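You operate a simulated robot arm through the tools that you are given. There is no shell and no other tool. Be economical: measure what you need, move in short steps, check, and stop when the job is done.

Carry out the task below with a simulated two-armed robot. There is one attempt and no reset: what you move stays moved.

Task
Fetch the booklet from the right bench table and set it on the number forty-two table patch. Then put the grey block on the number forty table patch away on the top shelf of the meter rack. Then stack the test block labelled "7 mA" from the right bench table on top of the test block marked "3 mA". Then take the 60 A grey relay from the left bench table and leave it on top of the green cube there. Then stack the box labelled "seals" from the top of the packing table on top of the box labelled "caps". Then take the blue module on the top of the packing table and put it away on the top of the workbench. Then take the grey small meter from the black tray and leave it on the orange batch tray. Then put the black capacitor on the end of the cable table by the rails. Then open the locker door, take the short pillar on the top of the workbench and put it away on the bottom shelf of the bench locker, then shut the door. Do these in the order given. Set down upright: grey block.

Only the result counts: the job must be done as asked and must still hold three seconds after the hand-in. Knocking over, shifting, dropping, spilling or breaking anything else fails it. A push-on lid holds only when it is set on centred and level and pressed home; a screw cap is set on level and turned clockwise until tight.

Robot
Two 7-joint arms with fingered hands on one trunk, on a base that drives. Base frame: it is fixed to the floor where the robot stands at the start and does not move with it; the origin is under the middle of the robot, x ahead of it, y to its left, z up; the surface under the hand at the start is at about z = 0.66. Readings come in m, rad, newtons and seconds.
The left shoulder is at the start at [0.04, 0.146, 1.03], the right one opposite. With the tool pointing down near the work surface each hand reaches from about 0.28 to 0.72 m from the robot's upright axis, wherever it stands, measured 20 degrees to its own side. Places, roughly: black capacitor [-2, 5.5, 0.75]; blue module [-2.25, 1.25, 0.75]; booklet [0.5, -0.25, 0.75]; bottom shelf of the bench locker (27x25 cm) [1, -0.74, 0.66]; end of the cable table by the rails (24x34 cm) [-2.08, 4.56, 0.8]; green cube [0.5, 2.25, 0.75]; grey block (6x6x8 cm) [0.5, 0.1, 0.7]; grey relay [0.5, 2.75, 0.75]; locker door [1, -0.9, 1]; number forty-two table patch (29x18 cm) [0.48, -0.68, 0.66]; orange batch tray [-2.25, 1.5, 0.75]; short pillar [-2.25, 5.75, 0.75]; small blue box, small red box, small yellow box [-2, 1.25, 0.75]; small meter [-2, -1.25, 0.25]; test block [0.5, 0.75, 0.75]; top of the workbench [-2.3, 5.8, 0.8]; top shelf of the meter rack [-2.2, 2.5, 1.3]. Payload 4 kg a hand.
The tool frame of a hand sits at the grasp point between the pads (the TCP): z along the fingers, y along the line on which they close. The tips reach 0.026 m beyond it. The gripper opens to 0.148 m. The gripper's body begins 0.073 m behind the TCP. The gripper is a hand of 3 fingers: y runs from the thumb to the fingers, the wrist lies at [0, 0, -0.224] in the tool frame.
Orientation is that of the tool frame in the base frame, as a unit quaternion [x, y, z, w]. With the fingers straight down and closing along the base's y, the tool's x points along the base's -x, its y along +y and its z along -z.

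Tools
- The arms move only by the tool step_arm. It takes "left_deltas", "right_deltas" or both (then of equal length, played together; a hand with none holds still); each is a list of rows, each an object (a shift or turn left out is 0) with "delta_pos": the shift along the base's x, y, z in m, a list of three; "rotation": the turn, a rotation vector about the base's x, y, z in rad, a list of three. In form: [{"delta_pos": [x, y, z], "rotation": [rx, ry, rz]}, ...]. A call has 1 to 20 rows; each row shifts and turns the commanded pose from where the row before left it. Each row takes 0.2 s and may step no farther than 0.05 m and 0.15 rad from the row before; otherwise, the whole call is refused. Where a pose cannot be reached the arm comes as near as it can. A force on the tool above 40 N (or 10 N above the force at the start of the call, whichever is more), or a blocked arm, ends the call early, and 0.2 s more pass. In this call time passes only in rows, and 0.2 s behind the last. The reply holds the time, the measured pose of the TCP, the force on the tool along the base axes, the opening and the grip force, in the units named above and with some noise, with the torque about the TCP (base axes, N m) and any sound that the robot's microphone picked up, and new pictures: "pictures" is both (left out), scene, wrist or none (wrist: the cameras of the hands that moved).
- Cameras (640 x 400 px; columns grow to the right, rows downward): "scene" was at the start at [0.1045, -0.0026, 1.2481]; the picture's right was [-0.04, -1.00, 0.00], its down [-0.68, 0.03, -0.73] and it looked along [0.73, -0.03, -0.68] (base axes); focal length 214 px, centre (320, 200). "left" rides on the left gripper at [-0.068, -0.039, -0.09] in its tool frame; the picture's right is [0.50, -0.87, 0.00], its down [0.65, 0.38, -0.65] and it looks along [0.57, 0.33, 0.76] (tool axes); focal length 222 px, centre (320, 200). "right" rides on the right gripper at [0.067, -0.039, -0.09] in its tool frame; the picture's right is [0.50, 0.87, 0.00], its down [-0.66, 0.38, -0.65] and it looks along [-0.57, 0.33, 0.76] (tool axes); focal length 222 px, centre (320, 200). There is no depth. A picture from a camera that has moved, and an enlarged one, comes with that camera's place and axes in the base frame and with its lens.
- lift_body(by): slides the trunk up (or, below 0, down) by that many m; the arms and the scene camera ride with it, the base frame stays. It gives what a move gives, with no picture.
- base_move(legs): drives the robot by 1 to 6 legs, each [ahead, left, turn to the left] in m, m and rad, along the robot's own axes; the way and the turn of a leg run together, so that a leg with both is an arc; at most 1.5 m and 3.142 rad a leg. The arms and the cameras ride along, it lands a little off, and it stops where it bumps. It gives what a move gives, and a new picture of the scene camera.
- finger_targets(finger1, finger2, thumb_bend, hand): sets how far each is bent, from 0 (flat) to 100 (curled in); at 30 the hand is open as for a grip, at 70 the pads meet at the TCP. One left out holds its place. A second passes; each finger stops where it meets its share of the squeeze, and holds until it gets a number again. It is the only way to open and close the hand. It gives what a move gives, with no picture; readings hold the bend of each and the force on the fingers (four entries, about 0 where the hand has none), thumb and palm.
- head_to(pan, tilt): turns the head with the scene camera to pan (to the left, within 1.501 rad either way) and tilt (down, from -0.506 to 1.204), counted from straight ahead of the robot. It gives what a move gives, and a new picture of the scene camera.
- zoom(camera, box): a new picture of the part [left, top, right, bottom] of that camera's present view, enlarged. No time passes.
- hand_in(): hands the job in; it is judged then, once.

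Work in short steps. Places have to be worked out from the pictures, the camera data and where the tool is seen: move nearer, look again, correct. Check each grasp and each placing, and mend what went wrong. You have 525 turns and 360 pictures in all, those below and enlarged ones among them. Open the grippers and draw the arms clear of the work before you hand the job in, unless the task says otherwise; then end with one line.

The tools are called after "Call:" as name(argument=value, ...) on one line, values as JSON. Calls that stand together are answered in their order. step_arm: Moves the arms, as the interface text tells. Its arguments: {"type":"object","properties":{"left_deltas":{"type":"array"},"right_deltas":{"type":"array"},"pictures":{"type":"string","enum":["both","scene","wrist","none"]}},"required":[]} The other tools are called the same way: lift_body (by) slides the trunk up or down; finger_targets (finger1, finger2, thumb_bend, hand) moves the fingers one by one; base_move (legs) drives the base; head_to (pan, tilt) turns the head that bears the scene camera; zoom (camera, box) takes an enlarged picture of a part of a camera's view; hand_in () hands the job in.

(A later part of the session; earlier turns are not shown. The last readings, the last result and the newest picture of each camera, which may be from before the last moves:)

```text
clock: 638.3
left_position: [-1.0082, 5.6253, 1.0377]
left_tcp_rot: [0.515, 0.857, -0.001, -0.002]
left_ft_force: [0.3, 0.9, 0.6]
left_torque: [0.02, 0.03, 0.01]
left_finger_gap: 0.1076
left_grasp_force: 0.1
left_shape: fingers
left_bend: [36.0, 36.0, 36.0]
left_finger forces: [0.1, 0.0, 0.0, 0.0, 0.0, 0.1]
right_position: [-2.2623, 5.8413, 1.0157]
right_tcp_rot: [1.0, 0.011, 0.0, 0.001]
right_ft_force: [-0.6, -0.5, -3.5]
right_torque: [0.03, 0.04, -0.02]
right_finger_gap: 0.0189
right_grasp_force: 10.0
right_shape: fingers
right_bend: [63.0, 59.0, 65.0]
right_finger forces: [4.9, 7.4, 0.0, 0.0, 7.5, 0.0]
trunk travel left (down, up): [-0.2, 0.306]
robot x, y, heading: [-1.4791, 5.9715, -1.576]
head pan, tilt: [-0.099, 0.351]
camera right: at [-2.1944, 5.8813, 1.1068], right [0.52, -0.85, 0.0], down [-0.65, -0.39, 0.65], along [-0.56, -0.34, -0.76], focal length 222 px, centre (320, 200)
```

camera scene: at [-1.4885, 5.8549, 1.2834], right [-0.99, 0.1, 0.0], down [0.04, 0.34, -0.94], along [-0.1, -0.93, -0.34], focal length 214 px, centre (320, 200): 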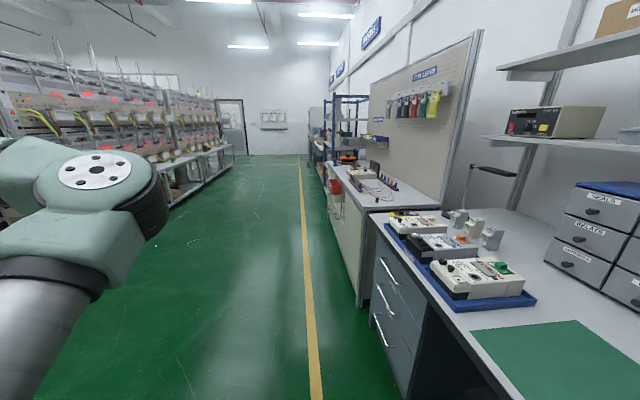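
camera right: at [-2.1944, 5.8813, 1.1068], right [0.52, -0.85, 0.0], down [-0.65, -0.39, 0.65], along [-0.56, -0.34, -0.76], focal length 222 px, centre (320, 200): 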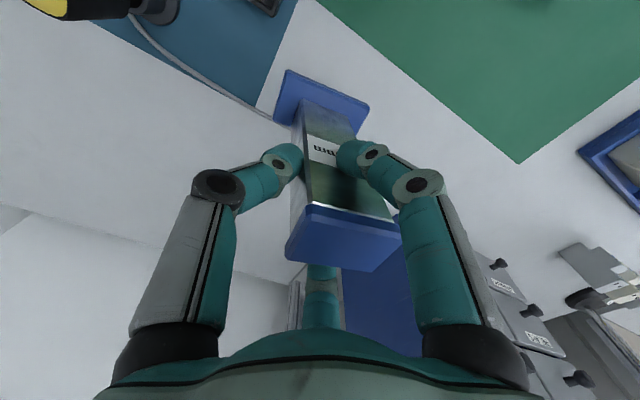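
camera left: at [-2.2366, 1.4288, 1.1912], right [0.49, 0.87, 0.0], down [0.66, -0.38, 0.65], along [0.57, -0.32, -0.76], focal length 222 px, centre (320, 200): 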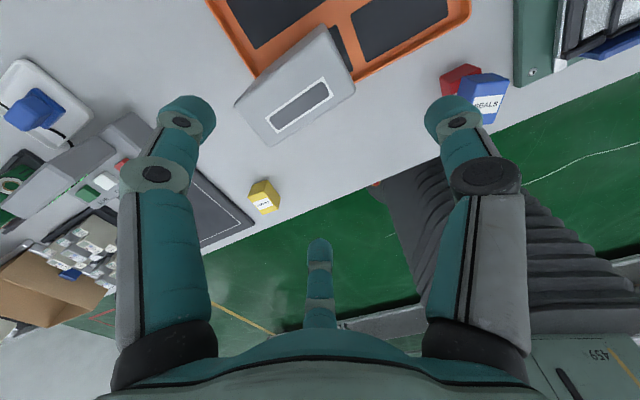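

The pillar is lifted. To insert it under the locker's mid shelf I need a tilted grasp, so I'll set it down near the bench's front edge and regrip it from the front. First I'll raise and retract.

Call:
step_arm(right_deltas=[{"delta_pos": [0, 0, 0.045]}, {"delta_pos": [0.02, 0, 0.03]}, {"delta_pos": [0.045, -0.01, 0]}, {"delta_pos": [0.045, -0.01, 0]}, {"delta_pos": [0.045, -0.01, 0]}, {"delta_pos": [0.045, -0.01, 0]}], pictures="none")

Call:
base_move(legs=[[0.17, 0.09, 0]])

Call:
zoom(camera="right", box=[0, 0, 640, 400])

```text
clock: 639.7
left_position: [-1.0075, 5.6248, 1.036]
left_tcp_rot: [0.515, 0.857, -0.002, -0.002]
left_ft_force: [-0.3, -0.6, -0.2]
left_torque: [0.03, -0.03, -0.02]
left_finger_gap: 0.1076
left_grasp_force: 0.0
left_shape: fingers
left_bend: [36.0, 36.0, 36.0]
left_finger forces: [0.1, 0.0, 0.0, 0.0, 0.0, 0.0]
right_position: [-2.0631, 5.803, 1.0895]
right_tcp_rot: [1.0, 0.012, -0.001, 0.0]
right_ft_force: [-0.1, -0.9, -4.4]
right_torque: [0.03, 0.04, -0.02]
right_finger_gap: 0.0172
right_grasp_force: 9.3
right_shape: fingers
right_bend: [63.0, 59.0, 65.0]
right_finger forces: [5.0, 7.1, 0.1, 0.1, 6.6, 0.0]
trunk travel left (down, up): [-0.2, 0.306]
robot x, y, heading: [-1.4794, 5.9645, -1.575]
head pan, tilt: [-0.099, 0.351]
```

```text
clock: 641.3
left_position: [-0.9175, 5.4588, 1.0381]
left_tcp_rot: [0.514, 0.858, -0.001, -0.001]
left_ft_force: [-0.3, -0.8, 0.4]
left_torque: [0.03, 0.0, 0.01]
left_finger_gap: 0.1079
left_grasp_force: 0.1
left_shape: fingers
left_bend: [36.0, 36.0, 36.0]
left_finger forces: [0.0, 0.1, 0.1, 0.0, 0.0, 0.0]
right_position: [-1.973, 5.6347, 1.0881]
right_tcp_rot: [1.0, 0.012, 0.001, 0.002]
right_ft_force: [-0.3, 0.5, -4.5]
right_torque: [0.02, 0.0, -0.01]
right_finger_gap: 0.0176
right_grasp_force: 9.1
right_shape: fingers
right_bend: [63.0, 59.0, 65.0]
right_finger forces: [4.9, 7.0, 0.0, 0.1, 6.3, 0.0]
trunk travel left (down, up): [-0.2, 0.306]
robot x, y, heading: [-1.3906, 5.8007, -1.573]
head pan, tilt: [-0.099, 0.351]
camera scene: at [-1.3981, 5.6869, 1.2834], right [-0.99, 0.1, 0.0], down [0.04, 0.34, -0.94], along [-0.1, -0.93, -0.34], focal length 214 px, centre (320, 200)
```

scene: 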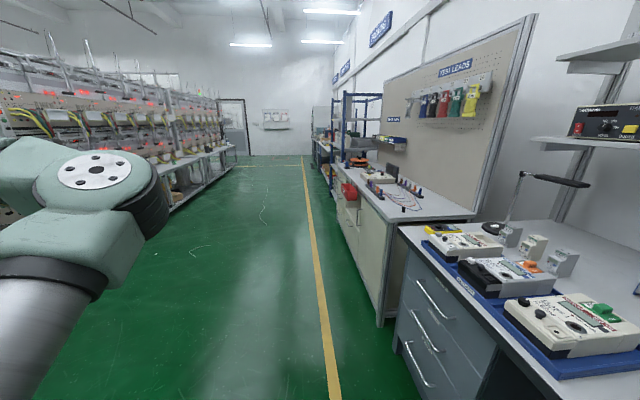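

```text
1.00 times, centred on (320, 200) of right (not enlarged: the box is as wide or as high as the picture)
camera zoom: at [-1.9061, 5.6749, 1.1808], right [0.52, -0.85, 0.0], down [-0.65, -0.39, 0.65], along [-0.56, -0.34, -0.76], focal length 222 px, centre (320, 200)
```

zoom: 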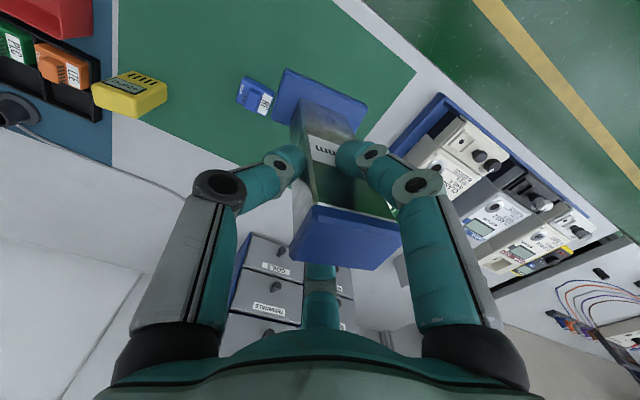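

I'll shift slightly away from the RF module and lower the pillar to the mat.

Call:
step_arm(right_deltas=[{"delta_pos": [0.015, -0.03, 0]}, {"delta_pos": [0, 0, -0.045]}, {"delta_pos": [0, 0, -0.045]}, {"delta_pos": [0, 0, -0.04]}, {"delta_pos": [0, 0, -0.012]}, {"delta_pos": [0, 0, -0.005]}], pictures="none")

```text
clock: 642.7
left_position: [-0.9178, 5.4578, 1.0372]
left_tcp_rot: [0.513, 0.858, -0.001, 0.0]
left_ft_force: [0.3, -0.3, -0.2]
left_torque: [0.03, 0.02, -0.02]
left_finger_gap: 0.1076
left_grasp_force: 0.1
left_shape: fingers
left_bend: [36.0, 36.0, 36.0]
left_finger forces: [0.0, 0.1, 0.0, 0.0, 0.1, 0.0]
right_position: [-1.9588, 5.6035, 0.9429]
right_tcp_rot: [1.0, 0.012, 0.001, 0.0]
right_ft_force: [0.3, -0.5, -4.3]
right_torque: [0.01, 0.03, -0.03]
right_finger_gap: 0.017
right_grasp_force: 9.2
right_shape: fingers
right_bend: [63.0, 59.0, 66.0]
right_finger forces: [4.8, 6.6, 0.0, 0.0, 6.4, 0.0]
trunk travel left (down, up): [-0.2, 0.306]
robot x, y, heading: [-1.3869, 5.8016, -1.576]
head pan, tilt: [-0.099, 0.351]
```

Call:
step_arm(right_deltas=[{"delta_pos": [0, 0, -0.004]}, {"delta_pos": [0, 0, -0.003]}, {"delta_pos": [0, 0, -0.002]}], pictures="none")

```text
clock: 643.5
left_position: [-0.9168, 5.4588, 1.0382]
left_tcp_rot: [0.514, 0.858, -0.002, -0.001]
left_ft_force: [-1.0, 0.0, -0.6]
left_torque: [0.01, 0.02, -0.03]
left_finger_gap: 0.1076
left_grasp_force: 0.0
left_shape: fingers
left_bend: [36.0, 36.0, 36.0]
left_finger forces: [0.0, 0.0, 0.0, 0.0, 0.1, 0.1]
right_position: [-1.958, 5.6055, 0.9358]
right_tcp_rot: [1.0, 0.012, 0.0, 0.001]
right_ft_force: [0.5, 1.4, 2.1]
right_torque: [-0.09, 0.06, 0.02]
right_finger_gap: 0.0167
right_grasp_force: 10.3
right_shape: fingers
right_bend: [63.0, 59.0, 65.0]
right_finger forces: [5.9, 7.6, 0.0, 0.0, 7.6, 0.1]
trunk travel left (down, up): [-0.2, 0.306]
robot x, y, heading: [-1.3914, 5.7978, -1.575]
head pan, tilt: [-0.099, 0.351]
```

On the mat. I'll release, lift above it and look.

Call:
finger_targets(hand="right", finger1=58, finger2=54, thumb_bend=60)

Call:
finger_targets(hand="right", finger1=38, finger2=38, thumb_bend=38)

Call:
step_arm(right_deltas=[{"delta_pos": [0, 0, 0.03]}, {"delta_pos": [0, 0, 0.045]}, {"delta_pos": [0, 0, 0.045]}, {"delta_pos": [0, 0, 0.045]}], pictures="wrist")

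```text
clock: 644.5
left_position: [-0.9181, 5.4593, 1.0371]
left_tcp_rot: [0.514, 0.858, -0.002, -0.001]
left_ft_force: [-0.3, 0.7, -0.4]
left_torque: [0.01, 0.02, -0.01]
left_finger_gap: 0.1076
left_grasp_force: 0.0
left_shape: fingers
left_bend: [36.0, 36.0, 36.0]
left_finger forces: [0.1, 0.0, 0.1, 0.1, 0.0, 0.1]
right_position: [-1.9582, 5.6036, 0.9349]
right_tcp_rot: [1.0, 0.012, 0.0, 0.0]
right_ft_force: [-0.9, -0.3, -0.8]
right_torque: [-0.01, 0.01, -0.01]
right_finger_gap: 0.034
right_grasp_force: 0.0
right_shape: fingers
right_bend: [57.0, 54.0, 60.0]
right_finger forces: [0.0, 0.0, 0.0, 0.0, 0.1, 0.0]
trunk travel left (down, up): [-0.2, 0.306]
robot x, y, heading: [-1.3855, 5.7994, -1.577]
head pan, tilt: [-0.099, 0.351]
```

```text
clock: 645.5
left_position: [-0.917, 5.4588, 1.0375]
left_tcp_rot: [0.514, 0.858, -0.001, -0.001]
left_ft_force: [0.6, -0.5, 0.0]
left_torque: [0.02, -0.01, 0.04]
left_finger_gap: 0.1074
left_grasp_force: 0.0
left_shape: fingers
left_bend: [36.0, 36.0, 36.0]
left_finger forces: [0.1, 0.1, 0.1, 0.0, 0.1, 0.1]
right_position: [-1.9574, 5.6036, 0.9348]
right_tcp_rot: [1.0, 0.013, 0.0, 0.0]
right_ft_force: [0.9, 0.1, -0.8]
right_torque: [-0.02, 0.01, -0.02]
right_finger_gap: 0.1009
right_grasp_force: 0.0
right_shape: fingers
right_bend: [38.0, 38.0, 38.0]
right_finger forces: [0.1, 0.0, 0.1, 0.0, 0.0, 0.0]
trunk travel left (down, up): [-0.2, 0.306]
robot x, y, heading: [-1.3907, 5.7972, -1.578]
head pan, tilt: [-0.099, 0.351]
```

```text
clock: 646.5
left_position: [-0.9176, 5.4594, 1.0364]
left_tcp_rot: [0.514, 0.858, -0.003, -0.002]
left_ft_force: [0.2, 0.4, 0.8]
left_torque: [-0.04, -0.01, 0.01]
left_finger_gap: 0.1077
left_grasp_force: 0.0
left_shape: fingers
left_bend: [36.0, 36.0, 36.0]
left_finger forces: [0.0, 0.0, 0.0, 0.1, 0.0, 0.0]
right_position: [-1.9593, 5.6018, 1.1015]
right_tcp_rot: [1.0, 0.011, 0.0, 0.001]
right_ft_force: [0.3, -0.4, -0.4]
right_torque: [0.01, 0.01, -0.02]
right_finger_gap: 0.1013
right_grasp_force: 0.0
right_shape: fingers
right_bend: [38.0, 38.0, 38.0]
right_finger forces: [0.0, 0.0, 0.0, 0.1, 0.1, 0.0]
trunk travel left (down, up): [-0.2, 0.306]
robot x, y, heading: [-1.3921, 5.7972, -1.577]
head pan, tilt: [-0.099, 0.351]
camera right: at [-1.8922, 5.6426, 1.1935], right [0.52, -0.85, 0.0], down [-0.65, -0.39, 0.65], along [-0.56, -0.34, -0.76], focal length 222 px, centre (320, 200)
```

right: 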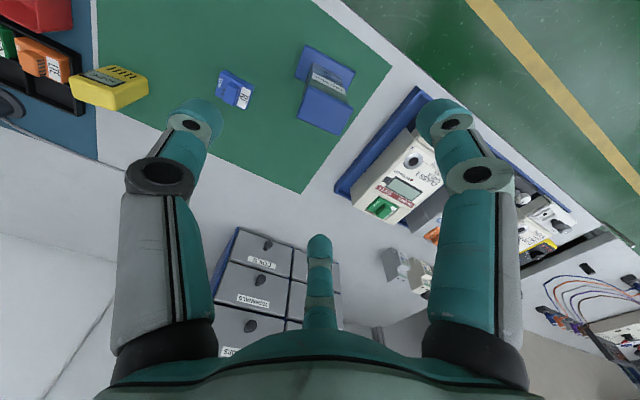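

The pillar stands at (-1.95, 5.601). I'll back away sideways, turn to face the bench and bring the right arm back to the front.

Call:
base_move(legs=[[0, 0.45, 0], [0, 0, -1.565]])

Call:
step_arm(right_deltas=[{"delta_pos": [-0.025, -0.03, -0.01], "rotation": [0, 0, 0.131]}, {"delta_pos": [-0.025, -0.03, -0.01], "rotation": [0, 0, 0.131]}, {"delta_pos": [-0.025, -0.03, -0.01], "rotation": [0, 0, 0.131]}, {"delta_pos": [-0.025, -0.03, -0.01], "rotation": [0, 0, 0.131]}, {"delta_pos": [-0.025, -0.03, -0.01], "rotation": [0, 0, 0.131]}, {"delta_pos": [-0.025, -0.03, -0.01], "rotation": [0, 0, 0.131]}, {"delta_pos": [-0.025, -0.03, -0.01], "rotation": [0, 0, 0.131]}, {"delta_pos": [-0.025, -0.03, -0.01], "rotation": [0, 0, 0.131]}, {"delta_pos": [-0.025, -0.03, 0], "rotation": [0, 0, 0.131]}, {"delta_pos": [-0.025, -0.03, 0], "rotation": [0, 0, 0.131]}, {"delta_pos": [-0.025, -0.03, 0], "rotation": [0, 0, 0.131]}, {"delta_pos": [-0.025, -0.03, 0], "rotation": [0, 0, 0.131]}], pictures="none")

Call:
step_arm(right_deltas=[{"rotation": [0, 0.12, 0]}, {"rotation": [0, 0.12, 0]}, {"rotation": [0, 0.12, 0]}, {"rotation": [0, 0.12, 0]}, {"rotation": [0, 0.12, 0]}, {"rotation": [0, 0.12, 0]}, {"rotation": [0, 0.12, 0]}], pictures="none")

```text
clock: 653.1
left_position: [-1.2903, 5.3342, 1.0371]
left_tcp_rot: [0.972, 0.236, 0.0, -0.002]
left_ft_force: [0.7, -0.9, 0.4]
left_torque: [-0.01, -0.03, 0.04]
left_finger_gap: 0.1075
left_grasp_force: 0.1
left_shape: fingers
left_bend: [36.0, 36.0, 36.0]
left_finger forces: [0.1, 0.0, 0.0, 0.0, 0.0, 0.0]
right_position: [-1.1308, 6.3732, 1.1002]
right_tcp_rot: [0.711, -0.703, -0.001, 0.0]
right_ft_force: [0.3, -0.4, -0.1]
right_torque: [-0.02, 0.0, -0.02]
right_finger_gap: 0.1012
right_grasp_force: 0.1
right_shape: fingers
right_bend: [38.0, 38.0, 38.0]
right_finger forces: [0.0, 0.1, 0.1, 0.0, 0.1, 0.1]
trunk travel left (down, up): [-0.2, 0.306]
robot x, y, heading: [-0.9411, 5.8009, 3.125]
head pan, tilt: [-0.099, 0.351]
camera scene: at [-1.0536, 5.8118, 1.2834], right [0.12, 0.99, 0.0], down [0.34, -0.04, -0.94], along [-0.93, 0.11, -0.34], focal length 214 px, centre (320, 200)
```

scene: 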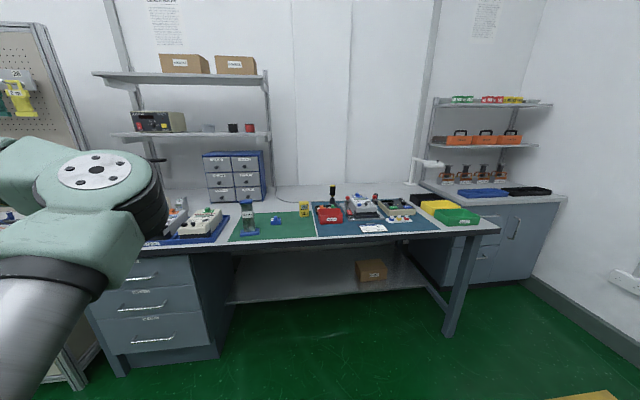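

```text
clock: 655.7
left_position: [-1.2902, 5.3336, 1.0368]
left_tcp_rot: [0.972, 0.236, 0.0, -0.002]
left_ft_force: [-0.2, 0.0, -1.0]
left_torque: [0.0, -0.01, 0.01]
left_finger_gap: 0.1076
left_grasp_force: 0.0
left_shape: fingers
left_bend: [36.0, 36.0, 36.0]
left_finger forces: [0.0, 0.0, 0.1, 0.0, 0.0, 0.1]
right_position: [-1.4339, 6.0155, 1.0161]
right_tcp_rot: [1.0, 0.006, 0.002, 0.001]
right_ft_force: [-0.3, -0.9, 0.0]
right_torque: [0.0, -0.01, -0.02]
right_finger_gap: 0.1013
right_grasp_force: 0.0
right_shape: fingers
right_bend: [38.0, 38.0, 38.0]
right_finger forces: [0.0, 0.1, 0.0, 0.0, 0.0, 0.0]
trunk travel left (down, up): [-0.2, 0.306]
robot x, y, heading: [-0.9416, 5.8, 3.121]
head pan, tilt: [-0.099, 0.351]
```

```text
clock: 657.3
left_position: [-1.2892, 5.3346, 1.0371]
left_tcp_rot: [0.972, 0.236, 0.0, -0.002]
left_ft_force: [0.8, 0.4, -0.3]
left_torque: [0.01, -0.02, 0.01]
left_finger_gap: 0.1076
left_grasp_force: 0.1
left_shape: fingers
left_bend: [36.0, 36.0, 36.0]
left_finger forces: [0.0, 0.1, 0.0, 0.0, 0.0, 0.0]
right_position: [-1.4307, 6.0151, 1.0212]
right_tcp_rot: [0.913, 0.006, -0.408, -0.001]
right_ft_force: [-0.5, -0.3, -0.2]
right_torque: [-0.02, 0.02, -0.01]
right_finger_gap: 0.101
right_grasp_force: 0.0
right_shape: fingers
right_bend: [38.0, 38.0, 38.0]
right_finger forces: [0.1, 0.0, 0.0, 0.0, 0.1, 0.1]
trunk travel left (down, up): [-0.2, 0.306]
robot x, y, heading: [-0.9434, 5.8016, 3.123]
head pan, tilt: [-0.099, 0.351]
```

The hand is tilted 48° forward. I'll lower the trunk 6 cm, line up with the pillar at standoff, and lower the hand to shaft height.

Call:
lift_body(by=-0.06)

Call:
base_move(legs=[[0, 0.42, 0.01], [0.34, 0, 0]])

Call:
step_arm(right_deltas=[{"delta_pos": [0, 0, -0.03]}, {"delta_pos": [0, 0, -0.03]}], pictures="wrist")

```text
clock: 658.3
left_position: [-1.2896, 5.3328, 0.9779]
left_tcp_rot: [0.972, 0.236, 0.0, -0.002]
left_ft_force: [0.7, 0.0, -0.1]
left_torque: [0.02, -0.01, 0.0]
left_finger_gap: 0.1077
left_grasp_force: 0.2
left_shape: fingers
left_bend: [36.0, 36.0, 36.0]
left_finger forces: [0.0, 0.0, 0.0, 0.1, 0.1, 0.0]
right_position: [-1.4297, 6.0145, 0.9607]
right_tcp_rot: [0.913, 0.005, -0.407, -0.002]
right_ft_force: [-0.9, -0.5, 0.5]
right_torque: [0.0, -0.01, 0.0]
right_finger_gap: 0.1012
right_grasp_force: 0.0
right_shape: fingers
right_bend: [38.0, 38.0, 38.0]
right_finger forces: [0.0, 0.0, 0.0, 0.1, 0.0, 0.0]
trunk travel left (down, up): [-0.14, 0.366]
robot x, y, heading: [-0.9426, 5.7994, 3.122]
head pan, tilt: [-0.099, 0.351]
```

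```text
clock: 662.6
left_position: [-1.639, 4.9371, 0.9768]
left_tcp_rot: [0.972, 0.237, 0.0, -0.002]
left_ft_force: [-0.4, 0.4, 0.2]
left_torque: [-0.02, 0.01, 0.02]
left_finger_gap: 0.1077
left_grasp_force: 0.0
left_shape: fingers
left_bend: [36.0, 36.0, 36.0]
left_finger forces: [0.0, 0.0, 0.0, 0.0, 0.0, 0.0]
right_position: [-1.7793, 5.6187, 0.9601]
right_tcp_rot: [0.913, 0.007, -0.408, -0.002]
right_ft_force: [0.8, 0.4, 0.3]
right_torque: [-0.03, -0.01, -0.01]
right_finger_gap: 0.1011
right_grasp_force: 0.1
right_shape: fingers
right_bend: [38.0, 38.0, 38.0]
right_finger forces: [0.0, 0.0, 0.0, 0.1, 0.1, 0.1]
trunk travel left (down, up): [-0.14, 0.366]
robot x, y, heading: [-1.291, 5.4059, 3.119]
head pan, tilt: [-0.099, 0.351]
camera scene: at [-1.4029, 5.416, 1.2228], right [0.12, 0.99, 0.0], down [0.34, -0.04, -0.94], along [-0.93, 0.11, -0.34], focal length 214 px, centre (320, 200)
```

scene: 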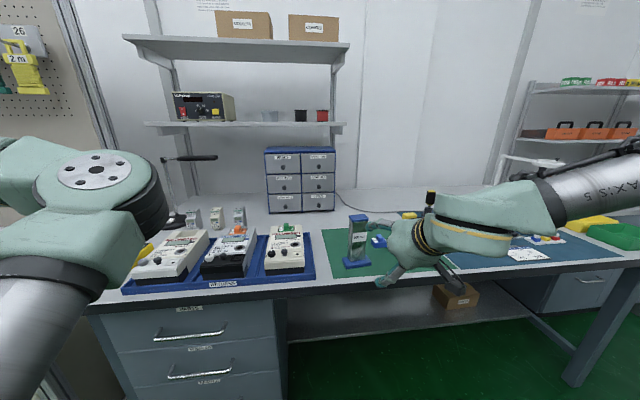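

```text
clock: 663.2
left_position: [-1.6383, 4.9364, 0.9764]
left_tcp_rot: [0.972, 0.236, 0.001, -0.002]
left_ft_force: [-0.5, 0.2, 0.3]
left_torque: [-0.02, 0.0, -0.04]
left_finger_gap: 0.1078
left_grasp_force: 0.1
left_shape: fingers
left_bend: [36.0, 36.0, 36.0]
left_finger forces: [0.1, 0.0, 0.0, 0.0, 0.0, 0.0]
right_position: [-1.7802, 5.6171, 0.901]
right_tcp_rot: [0.913, 0.007, -0.408, 0.0]
right_ft_force: [-0.4, -0.4, 0.4]
right_torque: [0.0, 0.04, 0.0]
right_finger_gap: 0.1013
right_grasp_force: 0.1
right_shape: fingers
right_bend: [38.0, 38.0, 38.0]
right_finger forces: [0.0, 0.1, 0.0, 0.0, 0.0, 0.0]
trunk travel left (down, up): [-0.14, 0.366]
robot x, y, heading: [-1.2916, 5.4028, 3.123]
head pan, tilt: [-0.099, 0.351]
camera right: at [-1.668, 5.6583, 0.912], right [0.34, -0.86, -0.38], down [0.05, -0.38, 0.92], along [-0.94, -0.34, -0.09], focal length 222 px, centre (320, 200)
```

right: 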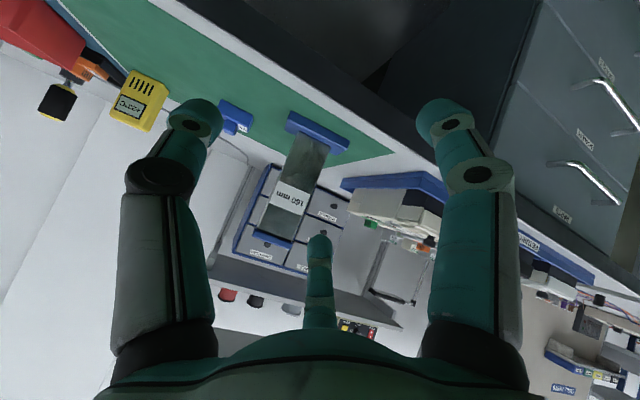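

The tilted reach is fine. I'll shift 28 mm left and drive forward so the fingers straddle the shaft.

Call:
step_arm(right_deltas=[{"delta_pos": [0, -0.026, 0]}], pictures="none")

Call:
base_move(legs=[[0.14, 0, 0]])

Call:
zoom(camera="right", box=[0, 0, 640, 400])

```text
clock: 663.6
left_position: [-1.6378, 4.9372, 0.9765]
left_tcp_rot: [0.971, 0.237, 0.0, -0.003]
left_ft_force: [-0.2, -0.1, 0.7]
left_torque: [-0.02, -0.02, 0.01]
left_finger_gap: 0.1075
left_grasp_force: 0.0
left_shape: fingers
left_bend: [36.0, 36.0, 36.0]
left_finger forces: [0.0, 0.0, 0.0, 0.0, 0.0, 0.1]
right_position: [-1.7794, 5.5911, 0.9026]
right_tcp_rot: [0.913, 0.007, -0.408, -0.001]
right_ft_force: [-0.2, 0.4, 0.5]
right_torque: [0.02, -0.04, -0.03]
right_finger_gap: 0.1011
right_grasp_force: 0.0
right_shape: fingers
right_bend: [38.0, 38.0, 38.0]
right_finger forces: [0.0, 0.0, 0.1, 0.1, 0.0, 0.1]
trunk travel left (down, up): [-0.14, 0.366]
robot x, y, heading: [-1.2877, 5.4052, 3.123]
head pan, tilt: [-0.099, 0.351]
```

```text
clock: 664.9
left_position: [-1.776, 4.9394, 0.977]
left_tcp_rot: [0.971, 0.237, 0.0, -0.001]
left_ft_force: [-0.7, 0.5, -0.3]
left_torque: [-0.01, -0.02, -0.02]
left_finger_gap: 0.1077
left_grasp_force: 0.0
left_shape: fingers
left_bend: [36.0, 36.0, 36.0]
left_finger forces: [0.0, 0.0, 0.0, 0.1, 0.0, 0.0]
right_position: [-1.9193, 5.5931, 0.9006]
right_tcp_rot: [0.914, 0.007, -0.407, -0.001]
right_ft_force: [1.2, 0.5, -0.1]
right_torque: [-0.02, -0.02, 0.04]
right_finger_gap: 0.1015
right_grasp_force: 0.1
right_shape: fingers
right_bend: [38.0, 38.0, 38.0]
right_finger forces: [0.0, 0.1, 0.0, 0.0, 0.0, 0.0]
trunk travel left (down, up): [-0.14, 0.366]
robot x, y, heading: [-1.4273, 5.4062, 3.129]
head pan, tilt: [-0.099, 0.351]
camera scene: at [-1.5417, 5.4183, 1.2228], right [0.12, 0.99, 0.0], down [0.34, -0.04, -0.94], along [-0.93, 0.11, -0.34], focal length 214 px, centre (320, 200)
```

scene: 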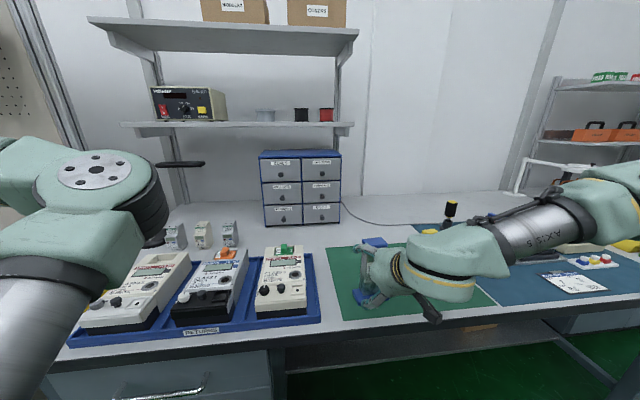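

```text
1.00 times, centred on (320, 200) of right (not enlarged: the box is as wide or as high as the picture)
camera zoom: at [-1.807, 5.634, 0.9126], right [0.34, -0.86, -0.38], down [0.05, -0.38, 0.92], along [-0.94, -0.34, -0.09], focal length 222 px, centre (320, 200)
```

zoom: 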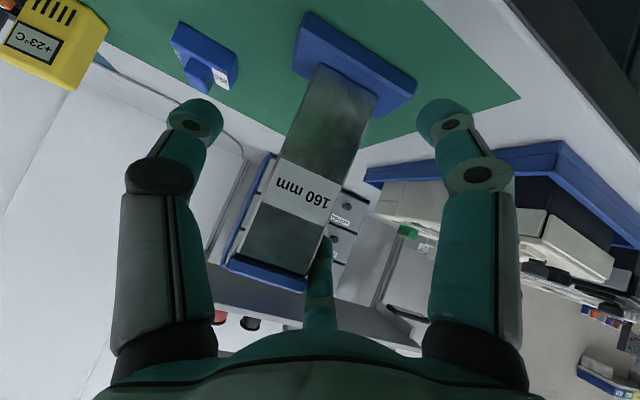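

The shaft is between thumb and fingers. I'll advance 3 cm more with the arm.

Call:
step_arm(right_deltas=[{"delta_pos": [-0.015, -0.001, 0]}, {"delta_pos": [-0.015, -0.001, 0]}], pictures="wrist")

```text
clock: 665.5
left_position: [-1.7766, 4.9388, 0.9774]
left_tcp_rot: [0.972, 0.237, 0.0, -0.001]
left_ft_force: [0.6, 0.3, -0.9]
left_torque: [-0.01, -0.03, 0.0]
left_finger_gap: 0.1077
left_grasp_force: 0.1
left_shape: fingers
left_bend: [36.0, 36.0, 36.0]
left_finger forces: [0.1, 0.1, 0.0, 0.0, 0.0, 0.0]
right_position: [-1.9516, 5.5913, 0.9011]
right_tcp_rot: [0.913, 0.008, -0.408, 0.0]
right_ft_force: [-0.5, -0.4, -0.3]
right_torque: [-0.01, 0.02, 0.0]
right_finger_gap: 0.101
right_grasp_force: 0.0
right_shape: fingers
right_bend: [38.0, 38.0, 38.0]
right_finger forces: [0.0, 0.1, 0.0, 0.1, 0.1, 0.0]
trunk travel left (down, up): [-0.14, 0.366]
robot x, y, heading: [-1.4252, 5.4049, 3.127]
head pan, tilt: [-0.099, 0.351]
camera right: at [-1.8379, 5.6321, 0.9124], right [0.34, -0.86, -0.38], down [0.05, -0.39, 0.92], along [-0.94, -0.34, -0.09], focal length 222 px, centre (320, 200)
```

right: 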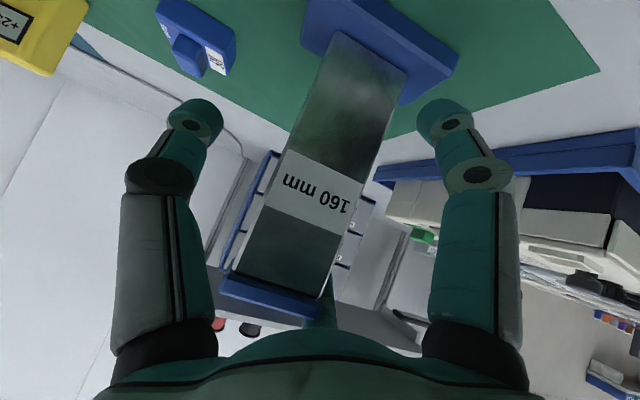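

Centred on the shaft. I'll close.

Call:
finger_targets(hand="right", finger1=52, finger2=52, thumb_bend=54)

Call:
finger_targets(hand="right", finger1=72, finger2=72, thumb_bend=72)

Call:
zoom(camera="right", box=[0, 0, 640, 400])

```text
clock: 666.5
left_position: [-1.7761, 4.9392, 0.9772]
left_tcp_rot: [0.972, 0.237, 0.0, -0.003]
left_ft_force: [0.4, -0.2, -0.4]
left_torque: [0.0, -0.01, 0.01]
left_finger_gap: 0.1076
left_grasp_force: 0.1
left_shape: fingers
left_bend: [36.0, 36.0, 36.0]
left_finger forces: [0.1, 0.0, 0.0, 0.1, 0.0, 0.0]
right_position: [-1.9502, 5.5916, 0.9008]
right_tcp_rot: [0.913, 0.007, -0.408, -0.001]
right_ft_force: [0.7, -0.1, 0.1]
right_torque: [0.0, 0.01, 0.01]
right_finger_gap: 0.0554
right_grasp_force: 1.3
right_shape: fingers
right_bend: [51.0, 52.0, 53.0]
right_finger forces: [0.8, 1.2, 0.0, 0.0, 0.9, 0.0]
trunk travel left (down, up): [-0.14, 0.366]
robot x, y, heading: [-1.4267, 5.406, 3.121]
head pan, tilt: [-0.099, 0.351]
```

```text
clock: 667.5
left_position: [-1.7748, 4.9392, 0.9774]
left_tcp_rot: [0.972, 0.236, 0.0, -0.003]
left_ft_force: [-0.4, 0.3, -0.1]
left_torque: [-0.04, -0.02, 0.0]
left_finger_gap: 0.1074
left_grasp_force: 0.1
left_shape: fingers
left_bend: [36.0, 36.0, 36.0]
left_finger forces: [0.0, 0.1, 0.0, 0.0, 0.0, 0.0]
right_position: [-1.9498, 5.5925, 0.901]
right_tcp_rot: [0.913, 0.006, -0.407, -0.002]
right_ft_force: [0.7, 1.4, 1.3]
right_torque: [0.33, -0.14, -0.05]
right_finger_gap: 0.048
right_grasp_force: 20.6
right_shape: fingers
right_bend: [55.0, 56.0, 59.0]
right_finger forces: [7.8, 12.8, 0.0, 0.0, 20.0, 0.0]
trunk travel left (down, up): [-0.14, 0.366]
robot x, y, heading: [-1.4288, 5.4082, 3.127]
head pan, tilt: [-0.099, 0.351]
```

```text
1.00 times, centred on (320, 200) of right (not enlarged: the box is as wide or as high as the picture)
camera zoom: at [-1.8371, 5.6322, 0.9127], right [0.34, -0.86, -0.38], down [0.05, -0.38, 0.92], along [-0.94, -0.34, -0.09], focal length 222 px, centre (320, 200)
```

zoom: 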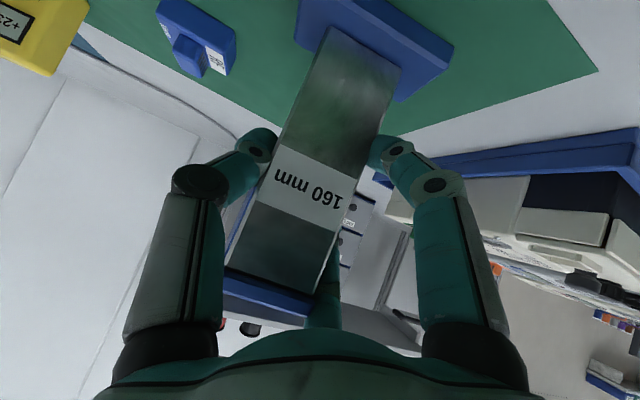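

Firm grip (20 N), pillar upright in the tilted hand. I'll lift, back out and drive to the locker.

Call:
step_arm(right_deltas=[{"delta_pos": [0, 0, 0.02]}, {"delta_pos": [0, 0, 0.03]}, {"delta_pos": [0, 0, 0.03]}], pictures="none")

Call:
base_move(legs=[[-0.6, 0, 0], [0, 0, 1.59], [1.45, 0, 0], [1.45, 0, 0], [1.45, 0, 0], [1.45, 0, 0]])

```text
clock: 668.3
left_position: [-1.7763, 4.9396, 0.9763]
left_tcp_rot: [0.971, 0.237, -0.001, -0.002]
left_ft_force: [-0.6, 0.2, 0.2]
left_torque: [0.03, 0.0, -0.02]
left_finger_gap: 0.1076
left_grasp_force: 0.0
left_shape: fingers
left_bend: [36.0, 36.0, 36.0]
left_finger forces: [0.1, 0.0, 0.1, 0.0, 0.1, 0.0]
right_position: [-1.9481, 5.5936, 0.9812]
right_tcp_rot: [0.914, 0.007, -0.406, -0.002]
right_ft_force: [0.0, -0.5, -3.6]
right_torque: [-0.05, -0.05, -0.02]
right_finger_gap: 0.048
right_grasp_force: 18.2
right_shape: fingers
right_bend: [55.0, 57.0, 59.0]
right_finger forces: [8.0, 10.4, 0.1, 0.1, 17.6, 0.0]
trunk travel left (down, up): [-0.14, 0.366]
robot x, y, heading: [-1.4268, 5.4069, 3.126]
head pan, tilt: [-0.099, 0.351]
```

```text
clock: 702.5
left_position: [-0.2321, -0.6467, 0.9781]
left_tcp_rot: [0.484, 0.875, -0.001, -0.001]
left_ft_force: [-0.3, 0.0, -0.2]
left_torque: [0.02, 0.01, -0.01]
left_finger_gap: 0.1076
left_grasp_force: 0.0
left_shape: fingers
left_bend: [36.0, 36.0, 36.0]
left_finger forces: [0.0, 0.0, 0.0, 0.0, 0.1, 0.0]
right_position: [-0.8707, -0.8718, 0.981]
right_tcp_rot: [0.614, 0.676, -0.277, 0.298]
right_ft_force: [0.5, -1.0, -3.5]
right_torque: [0.06, -0.03, 0.0]
right_finger_gap: 0.0479
right_grasp_force: 17.0
right_shape: fingers
right_bend: [55.0, 57.0, 60.0]
right_finger forces: [7.8, 10.1, 0.0, 0.0, 17.1, 0.1]
trunk travel left (down, up): [-0.14, 0.366]
robot x, y, heading: [-0.7279, -0.3356, -1.506]
head pan, tilt: [-0.099, 0.351]
camera scene: at [-0.7269, -0.4525, 1.2228], right [-1.0, 0.03, 0.0], down [0.01, 0.34, -0.94], along [-0.03, -0.94, -0.34], focal length 214 px, centre (320, 200)
```

scene: 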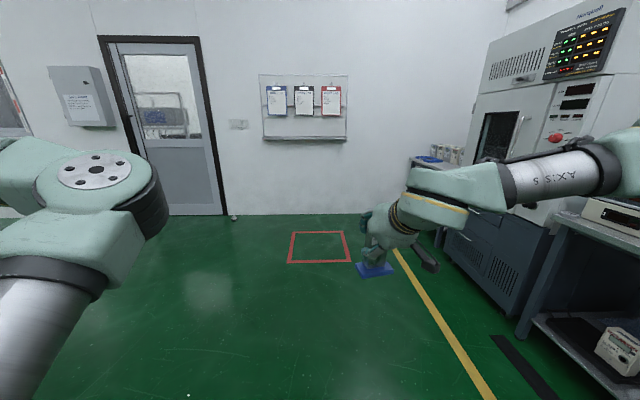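

I'll continue, then turn left to face the locker.

Call:
base_move(legs=[[1.45, 0, 0], [0.15, 1.0, 0], [0, 0, 3.08], [0, -0.5, 0]])

Call:
head_to(pan=-0.15, tilt=0.45)

```text
clock: 724.5
left_position: [0.4158, -1.5095, 0.9766]
left_tcp_rot: [0.875, -0.484, 0.001, -0.001]
left_ft_force: [-0.2, -0.3, -0.4]
left_torque: [-0.02, 0.02, -0.01]
left_finger_gap: 0.1076
left_grasp_force: 0.0
left_shape: fingers
left_bend: [36.0, 36.0, 36.0]
left_finger forces: [0.0, 0.0, 0.0, 0.1, 0.1, 0.1]
right_position: [1.0547, -1.2836, 0.9804]
right_tcp_rot: [0.677, -0.613, -0.299, -0.276]
right_ft_force: [0.3, -0.5, -2.6]
right_torque: [-0.05, 0.04, -0.02]
right_finger_gap: 0.0476
right_grasp_force: 17.2
right_shape: fingers
right_bend: [55.0, 57.0, 60.0]
right_finger forces: [7.4, 9.8, 0.0, 0.0, 16.7, 0.1]
trunk travel left (down, up): [-0.14, 0.366]
robot x, y, heading: [0.9103, -1.8147, 1.64]
head pan, tilt: [-0.099, 0.351]
camera scene: at [0.9125, -1.7021, 1.2228], right [1.0, -0.03, 0.0], down [-0.01, -0.34, -0.94], along [0.03, 0.94, -0.34], focal length 214 px, centre (320, 200)
```

scene: 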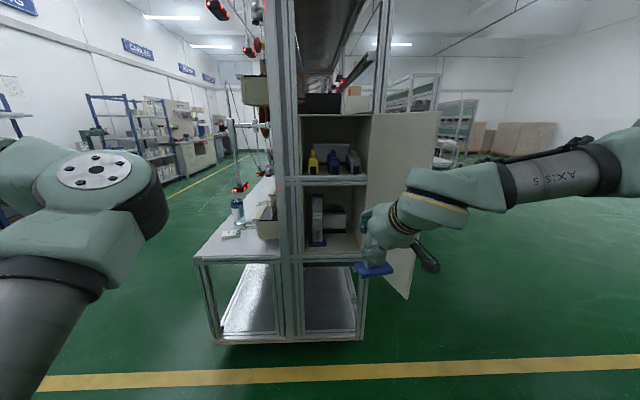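

```text
clock: 725.2
left_position: [0.4156, -1.5098, 0.9781]
left_tcp_rot: [0.875, -0.484, 0.001, -0.002]
left_ft_force: [-0.1, -0.4, -0.5]
left_torque: [0.0, -0.02, -0.01]
left_finger_gap: 0.1074
left_grasp_force: 0.1
left_shape: fingers
left_bend: [36.0, 36.0, 36.0]
left_finger forces: [0.1, 0.1, 0.0, 0.0, 0.1, 0.0]
right_position: [1.0534, -1.2835, 0.9792]
right_tcp_rot: [0.676, -0.614, -0.298, -0.277]
right_ft_force: [0.4, 0.0, -3.0]
right_torque: [-0.04, -0.01, 0.0]
right_finger_gap: 0.0475
right_grasp_force: 17.2
right_shape: fingers
right_bend: [55.0, 57.0, 60.0]
right_finger forces: [7.6, 9.8, 0.0, 0.0, 16.6, 0.0]
trunk travel left (down, up): [-0.14, 0.366]
robot x, y, heading: [0.9108, -1.8151, 1.639]
head pan, tilt: [-0.15, 0.45]
camera scene: at [0.9167, -1.7036, 1.2137], right [1.0, -0.09, 0.0], down [-0.04, -0.43, -0.9], along [0.08, 0.9, -0.44], focal length 214 px, centre (320, 200)
```

scene: 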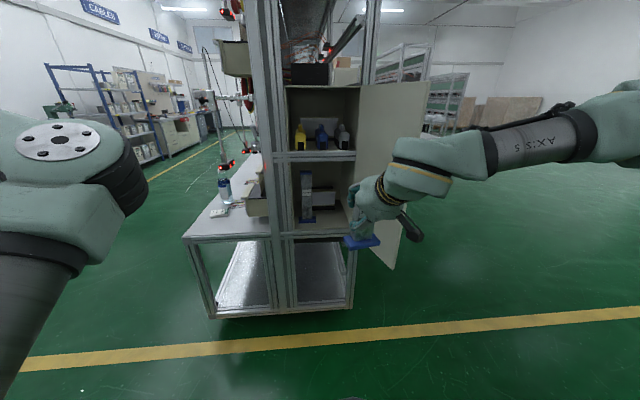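

I'll straighten the heading, lower the trunk, and zoom into the lower compartment to refine positions.

Call:
base_move(legs=[[0, 0.04, -0.068]])

Call:
lift_body(by=-0.139)

Call:
zoom(camera="scene", box=[260, 120, 420, 270])

```text
clock: 726.0
left_position: [0.3994, -1.4764, 0.9764]
left_tcp_rot: [0.858, -0.514, 0.001, -0.002]
left_ft_force: [0.0, 0.3, 0.0]
left_torque: [-0.01, -0.04, 0.01]
left_finger_gap: 0.1076
left_grasp_force: 0.1
left_shape: fingers
left_bend: [36.0, 36.0, 36.0]
left_finger forces: [0.1, 0.0, 0.1, 0.0, 0.1, 0.1]
right_position: [1.0521, -1.2959, 0.9812]
right_tcp_rot: [0.654, -0.638, -0.288, -0.287]
right_ft_force: [0.0, -0.3, -3.9]
right_torque: [-0.06, 0.02, -0.01]
right_finger_gap: 0.0474
right_grasp_force: 16.0
right_shape: fingers
right_bend: [55.0, 57.0, 60.0]
right_finger forces: [7.4, 9.8, 0.0, 0.1, 16.5, 0.0]
trunk travel left (down, up): [-0.14, 0.366]
robot x, y, heading: [0.8677, -1.8183, 1.567]
head pan, tilt: [-0.15, 0.45]
camera scene: at [0.8856, -1.7056, 1.2136], right [0.99, -0.15, 0.0], down [-0.07, -0.43, -0.9], along [0.14, 0.89, -0.44], focal length 214 px, centre (320, 200)
```

scene: 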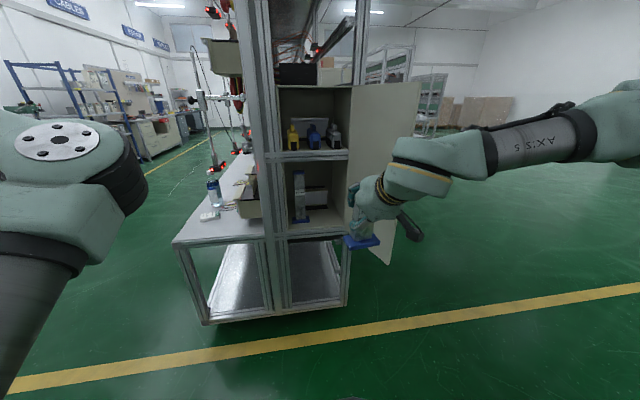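

```text
clock: 727.7
left_position: [0.3994, -1.4768, 0.8387]
left_tcp_rot: [0.857, -0.515, 0.001, -0.001]
left_ft_force: [0.2, 0.0, 0.4]
left_torque: [-0.03, 0.0, 0.02]
left_finger_gap: 0.1076
left_grasp_force: 0.0
left_shape: fingers
left_bend: [36.0, 36.0, 36.0]
left_finger forces: [0.0, 0.0, 0.0, 0.0, 0.0, 0.0]
right_position: [1.0512, -1.2963, 0.8431]
right_tcp_rot: [0.654, -0.637, -0.289, -0.288]
right_ft_force: [0.0, 0.7, -3.8]
right_torque: [-0.08, -0.03, -0.03]
right_finger_gap: 0.0476
right_grasp_force: 16.2
right_shape: fingers
right_bend: [55.0, 57.0, 60.0]
right_finger forces: [7.5, 9.8, 0.0, 0.0, 16.5, 0.1]
trunk travel left (down, up): [-0.001, 0.505]
robot x, y, heading: [0.8701, -1.8183, 1.568]
head pan, tilt: [-0.15, 0.45]
```

```text
2.67 times, centred on (340, 195) of scene
camera zoom: at [0.8855, -1.7057, 1.0755], right [0.99, -0.15, 0.0], down [-0.07, -0.43, -0.9], along [0.14, 0.89, -0.44], focal length 572 px, centre (267, 213)
```

zoom: 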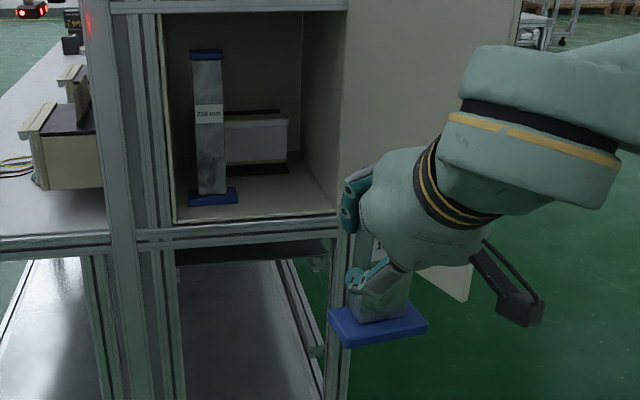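

Free floor of the compartment is x 0.98–1.13, y from -0.855 back. I'll aim for the pillar centre at (1.052, -0.81): lower the hand to clear the sill by 3 cm and extend a little.

Call:
step_arm(right_deltas=[{"delta_pos": [-0.004, 0.03, -0.02]}, {"delta_pos": [-0.004, 0.03, -0.02]}, {"delta_pos": [0, 0.01, -0.012]}], pictures="none")

Call:
base_move(legs=[[0.27, 0, 0]])

Call:
zoom(camera="scene", box=[240, 120, 440, 285])

```text
clock: 728.5
left_position: [0.3995, -1.4762, 0.8379]
left_tcp_rot: [0.858, -0.514, 0.001, -0.002]
left_ft_force: [0.2, 0.1, 0.5]
left_torque: [-0.01, 0.03, -0.03]
left_finger_gap: 0.1078
left_grasp_force: 0.0
left_shape: fingers
left_bend: [36.0, 36.0, 36.0]
left_finger forces: [0.1, 0.0, 0.0, 0.0, 0.0, 0.0]
right_position: [1.0438, -1.2255, 0.7904]
right_tcp_rot: [0.654, -0.638, -0.288, -0.287]
right_ft_force: [0.4, 1.0, -3.2]
right_torque: [-0.06, 0.03, -0.01]
right_finger_gap: 0.0474
right_grasp_force: 17.3
right_shape: fingers
right_bend: [55.0, 57.0, 60.0]
right_finger forces: [7.5, 9.9, 0.1, 0.0, 16.8, 0.0]
trunk travel left (down, up): [-0.001, 0.505]
robot x, y, heading: [0.8743, -1.8137, 1.566]
head pan, tilt: [-0.15, 0.45]
```

```text
clock: 730.4
left_position: [0.396, -1.2169, 0.8375]
left_tcp_rot: [0.86, -0.511, 0.002, -0.001]
left_ft_force: [0.2, 0.2, 0.1]
left_torque: [-0.1, -0.01, -0.01]
left_finger_gap: 0.1075
left_grasp_force: 0.1
left_shape: fingers
left_bend: [36.0, 36.0, 36.0]
left_finger forces: [0.0, 0.0, 0.1, 0.0, 0.0, 0.0]
right_position: [1.039, -0.9612, 0.7904]
right_tcp_rot: [0.657, -0.635, -0.289, -0.286]
right_ft_force: [0.0, 0.4, -3.2]
right_torque: [-0.01, 0.02, -0.02]
right_finger_gap: 0.0475
right_grasp_force: 17.1
right_shape: fingers
right_bend: [55.0, 57.0, 60.0]
right_finger forces: [7.6, 9.9, 0.0, 0.0, 16.7, 0.1]
trunk travel left (down, up): [-0.001, 0.505]
robot x, y, heading: [0.8703, -1.5527, 1.57]
head pan, tilt: [-0.15, 0.45]
camera scene: at [0.8849, -1.4418, 1.0753], right [0.99, -0.15, 0.0], down [-0.06, -0.43, -0.9], along [0.13, 0.89, -0.44], focal length 214 px, centre (320, 200)
```

scene: 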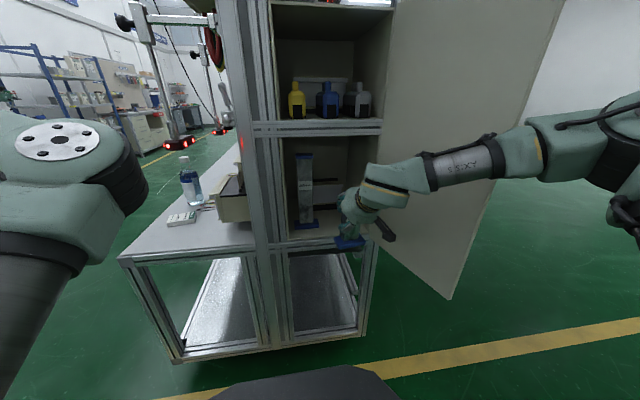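

```text
2.42 times, centred on (340, 202) of scene
camera zoom: at [0.8849, -1.4418, 1.0753], right [0.99, -0.15, 0.0], down [-0.06, -0.43, -0.9], along [0.13, 0.89, -0.44], focal length 520 px, centre (272, 194)
```

zoom: 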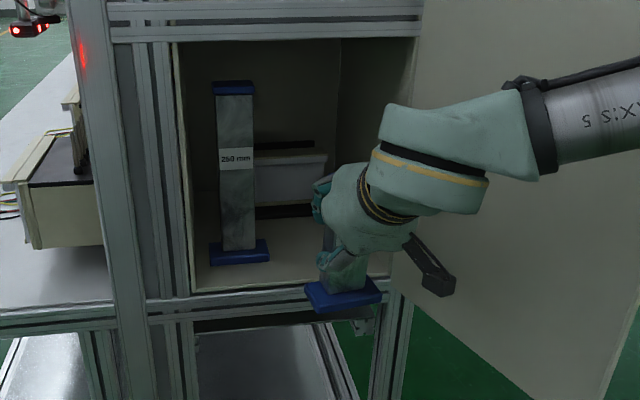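

The right forearm now lies close to the open door's free edge. I'll creep forward 4 cm and watch whether the door just swings further open.

Call:
base_move(legs=[[0.04, 0, 0]])

```text
clock: 731.3
left_position: [0.3983, -1.1937, 0.8408]
left_tcp_rot: [0.857, -0.516, 0.001, -0.006]
left_ft_force: [0.6, 0.3, -0.2]
left_torque: [0.0, -0.03, -0.03]
left_finger_gap: 0.1074
left_grasp_force: 0.0
left_shape: fingers
left_bend: [36.0, 36.0, 36.0]
left_finger forces: [0.1, 0.0, 0.1, 0.0, 0.0, 0.0]
right_position: [1.0415, -0.95, 0.7929]
right_tcp_rot: [0.658, -0.634, -0.286, -0.287]
right_ft_force: [0.5, -0.9, -3.4]
right_torque: [-0.03, 0.02, -0.02]
right_finger_gap: 0.0474
right_grasp_force: 17.4
right_shape: fingers
right_bend: [56.0, 58.0, 60.0]
right_finger forces: [8.0, 10.1, 0.1, 0.0, 17.0, 0.0]
trunk travel left (down, up): [-0.001, 0.505]
robot x, y, heading: [0.867, -1.5235, 1.563]
head pan, tilt: [-0.15, 0.45]
stopped in leg 1: the robot was blocked; the commanded pose is now the measured one
camera scene: at [0.882, -1.4262, 1.0766], right [0.99, -0.16, 0.0], down [-0.07, -0.42, -0.9], along [0.14, 0.89, -0.43], focal length 214 px, centre (320, 200)
```

scene: 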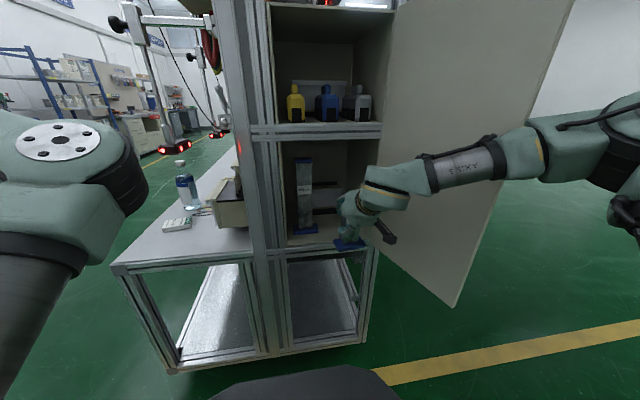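

Blocked by the forearm against the door edge. I'll back off 4 cm and extend the arm instead, which draws the elbow in, clear of the door.

Call:
base_move(legs=[[-0.05, 0, 0]])

Call:
step_arm(right_deltas=[{"delta_pos": [0.001, 0.03, 0]}, {"delta_pos": [0.001, 0.03, 0]}, {"delta_pos": [0.0, 0.03, 0]}], pictures="scene")

```text
clock: 732.2
left_position: [0.3995, -1.2375, 0.8398]
left_tcp_rot: [0.857, -0.516, 0.001, -0.002]
left_ft_force: [0.1, -0.3, -0.8]
left_torque: [0.02, 0.01, 0.04]
left_finger_gap: 0.1076
left_grasp_force: 0.1
left_shape: fingers
left_bend: [36.0, 36.0, 36.0]
left_finger forces: [0.0, 0.0, 0.0, 0.1, 0.0, 0.0]
right_position: [1.0436, -0.9925, 0.787]
right_tcp_rot: [0.658, -0.637, -0.284, -0.284]
right_ft_force: [0.0, -0.8, -3.0]
right_torque: [-0.06, 0.01, 0.0]
right_finger_gap: 0.0474
right_grasp_force: 16.9
right_shape: fingers
right_bend: [56.0, 58.0, 60.0]
right_finger forces: [7.8, 10.0, 0.0, 0.0, 16.9, 0.0]
trunk travel left (down, up): [-0.001, 0.505]
robot x, y, heading: [0.8663, -1.5784, 1.565]
head pan, tilt: [-0.15, 0.45]
camera scene: at [0.8846, -1.4673, 1.0756], right [0.99, -0.16, 0.0], down [-0.07, -0.43, -0.9], along [0.14, 0.89, -0.43], focal length 214 px, centre (320, 200)
```

scene: 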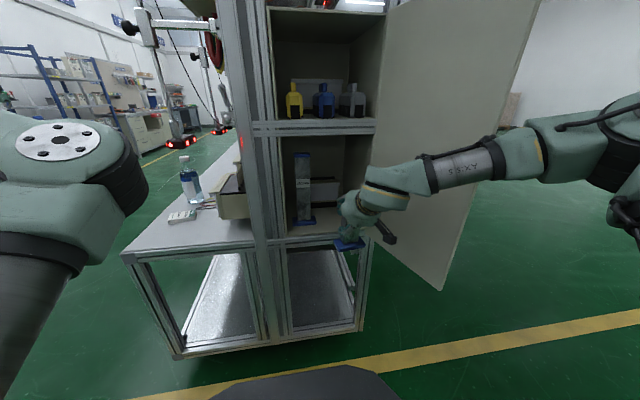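

```text
clock: 733.2
left_position: [0.3938, -1.2462, 0.8407]
left_tcp_rot: [0.855, -0.518, 0.0, -0.009]
left_ft_force: [-0.1, -0.1, 0.2]
left_torque: [0.0, 0.01, 0.02]
left_finger_gap: 0.1079
left_grasp_force: 0.0
left_shape: fingers
left_bend: [36.0, 36.0, 36.0]
left_finger forces: [0.0, 0.0, 0.1, 0.0, 0.0, 0.0]
right_position: [1.04, -0.9166, 0.8128]
right_tcp_rot: [0.653, -0.632, -0.294, -0.296]
right_ft_force: [0.8, 1.0, -3.8]
right_torque: [-0.07, 0.01, 0.01]
right_finger_gap: 0.0476
right_grasp_force: 17.8
right_shape: fingers
right_bend: [56.0, 58.0, 60.0]
right_finger forces: [8.0, 10.4, 0.1, 0.0, 17.2, 0.0]
trunk travel left (down, up): [-0.001, 0.505]
robot x, y, heading: [0.8681, -1.5838, 1.555]
head pan, tilt: [-0.15, 0.45]
stopped in row 3 (right hand): the arm was blocked; the commanded pose is now the measured one
camera scene: at [0.8778, -1.4845, 1.0769], right [0.99, -0.16, 0.0], down [-0.07, -0.42, -0.91], along [0.15, 0.89, -0.42], focal length 214 px, centre (320, 200)
```

scene: 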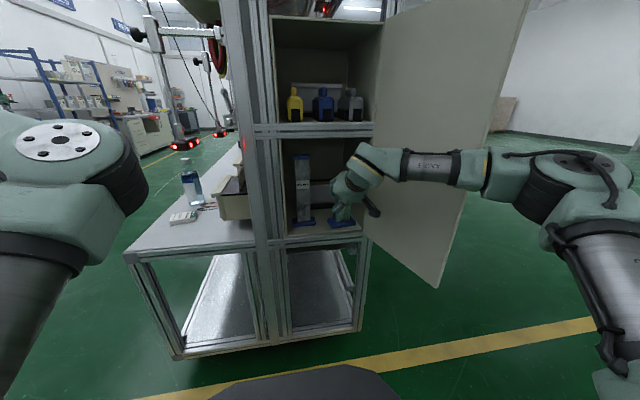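

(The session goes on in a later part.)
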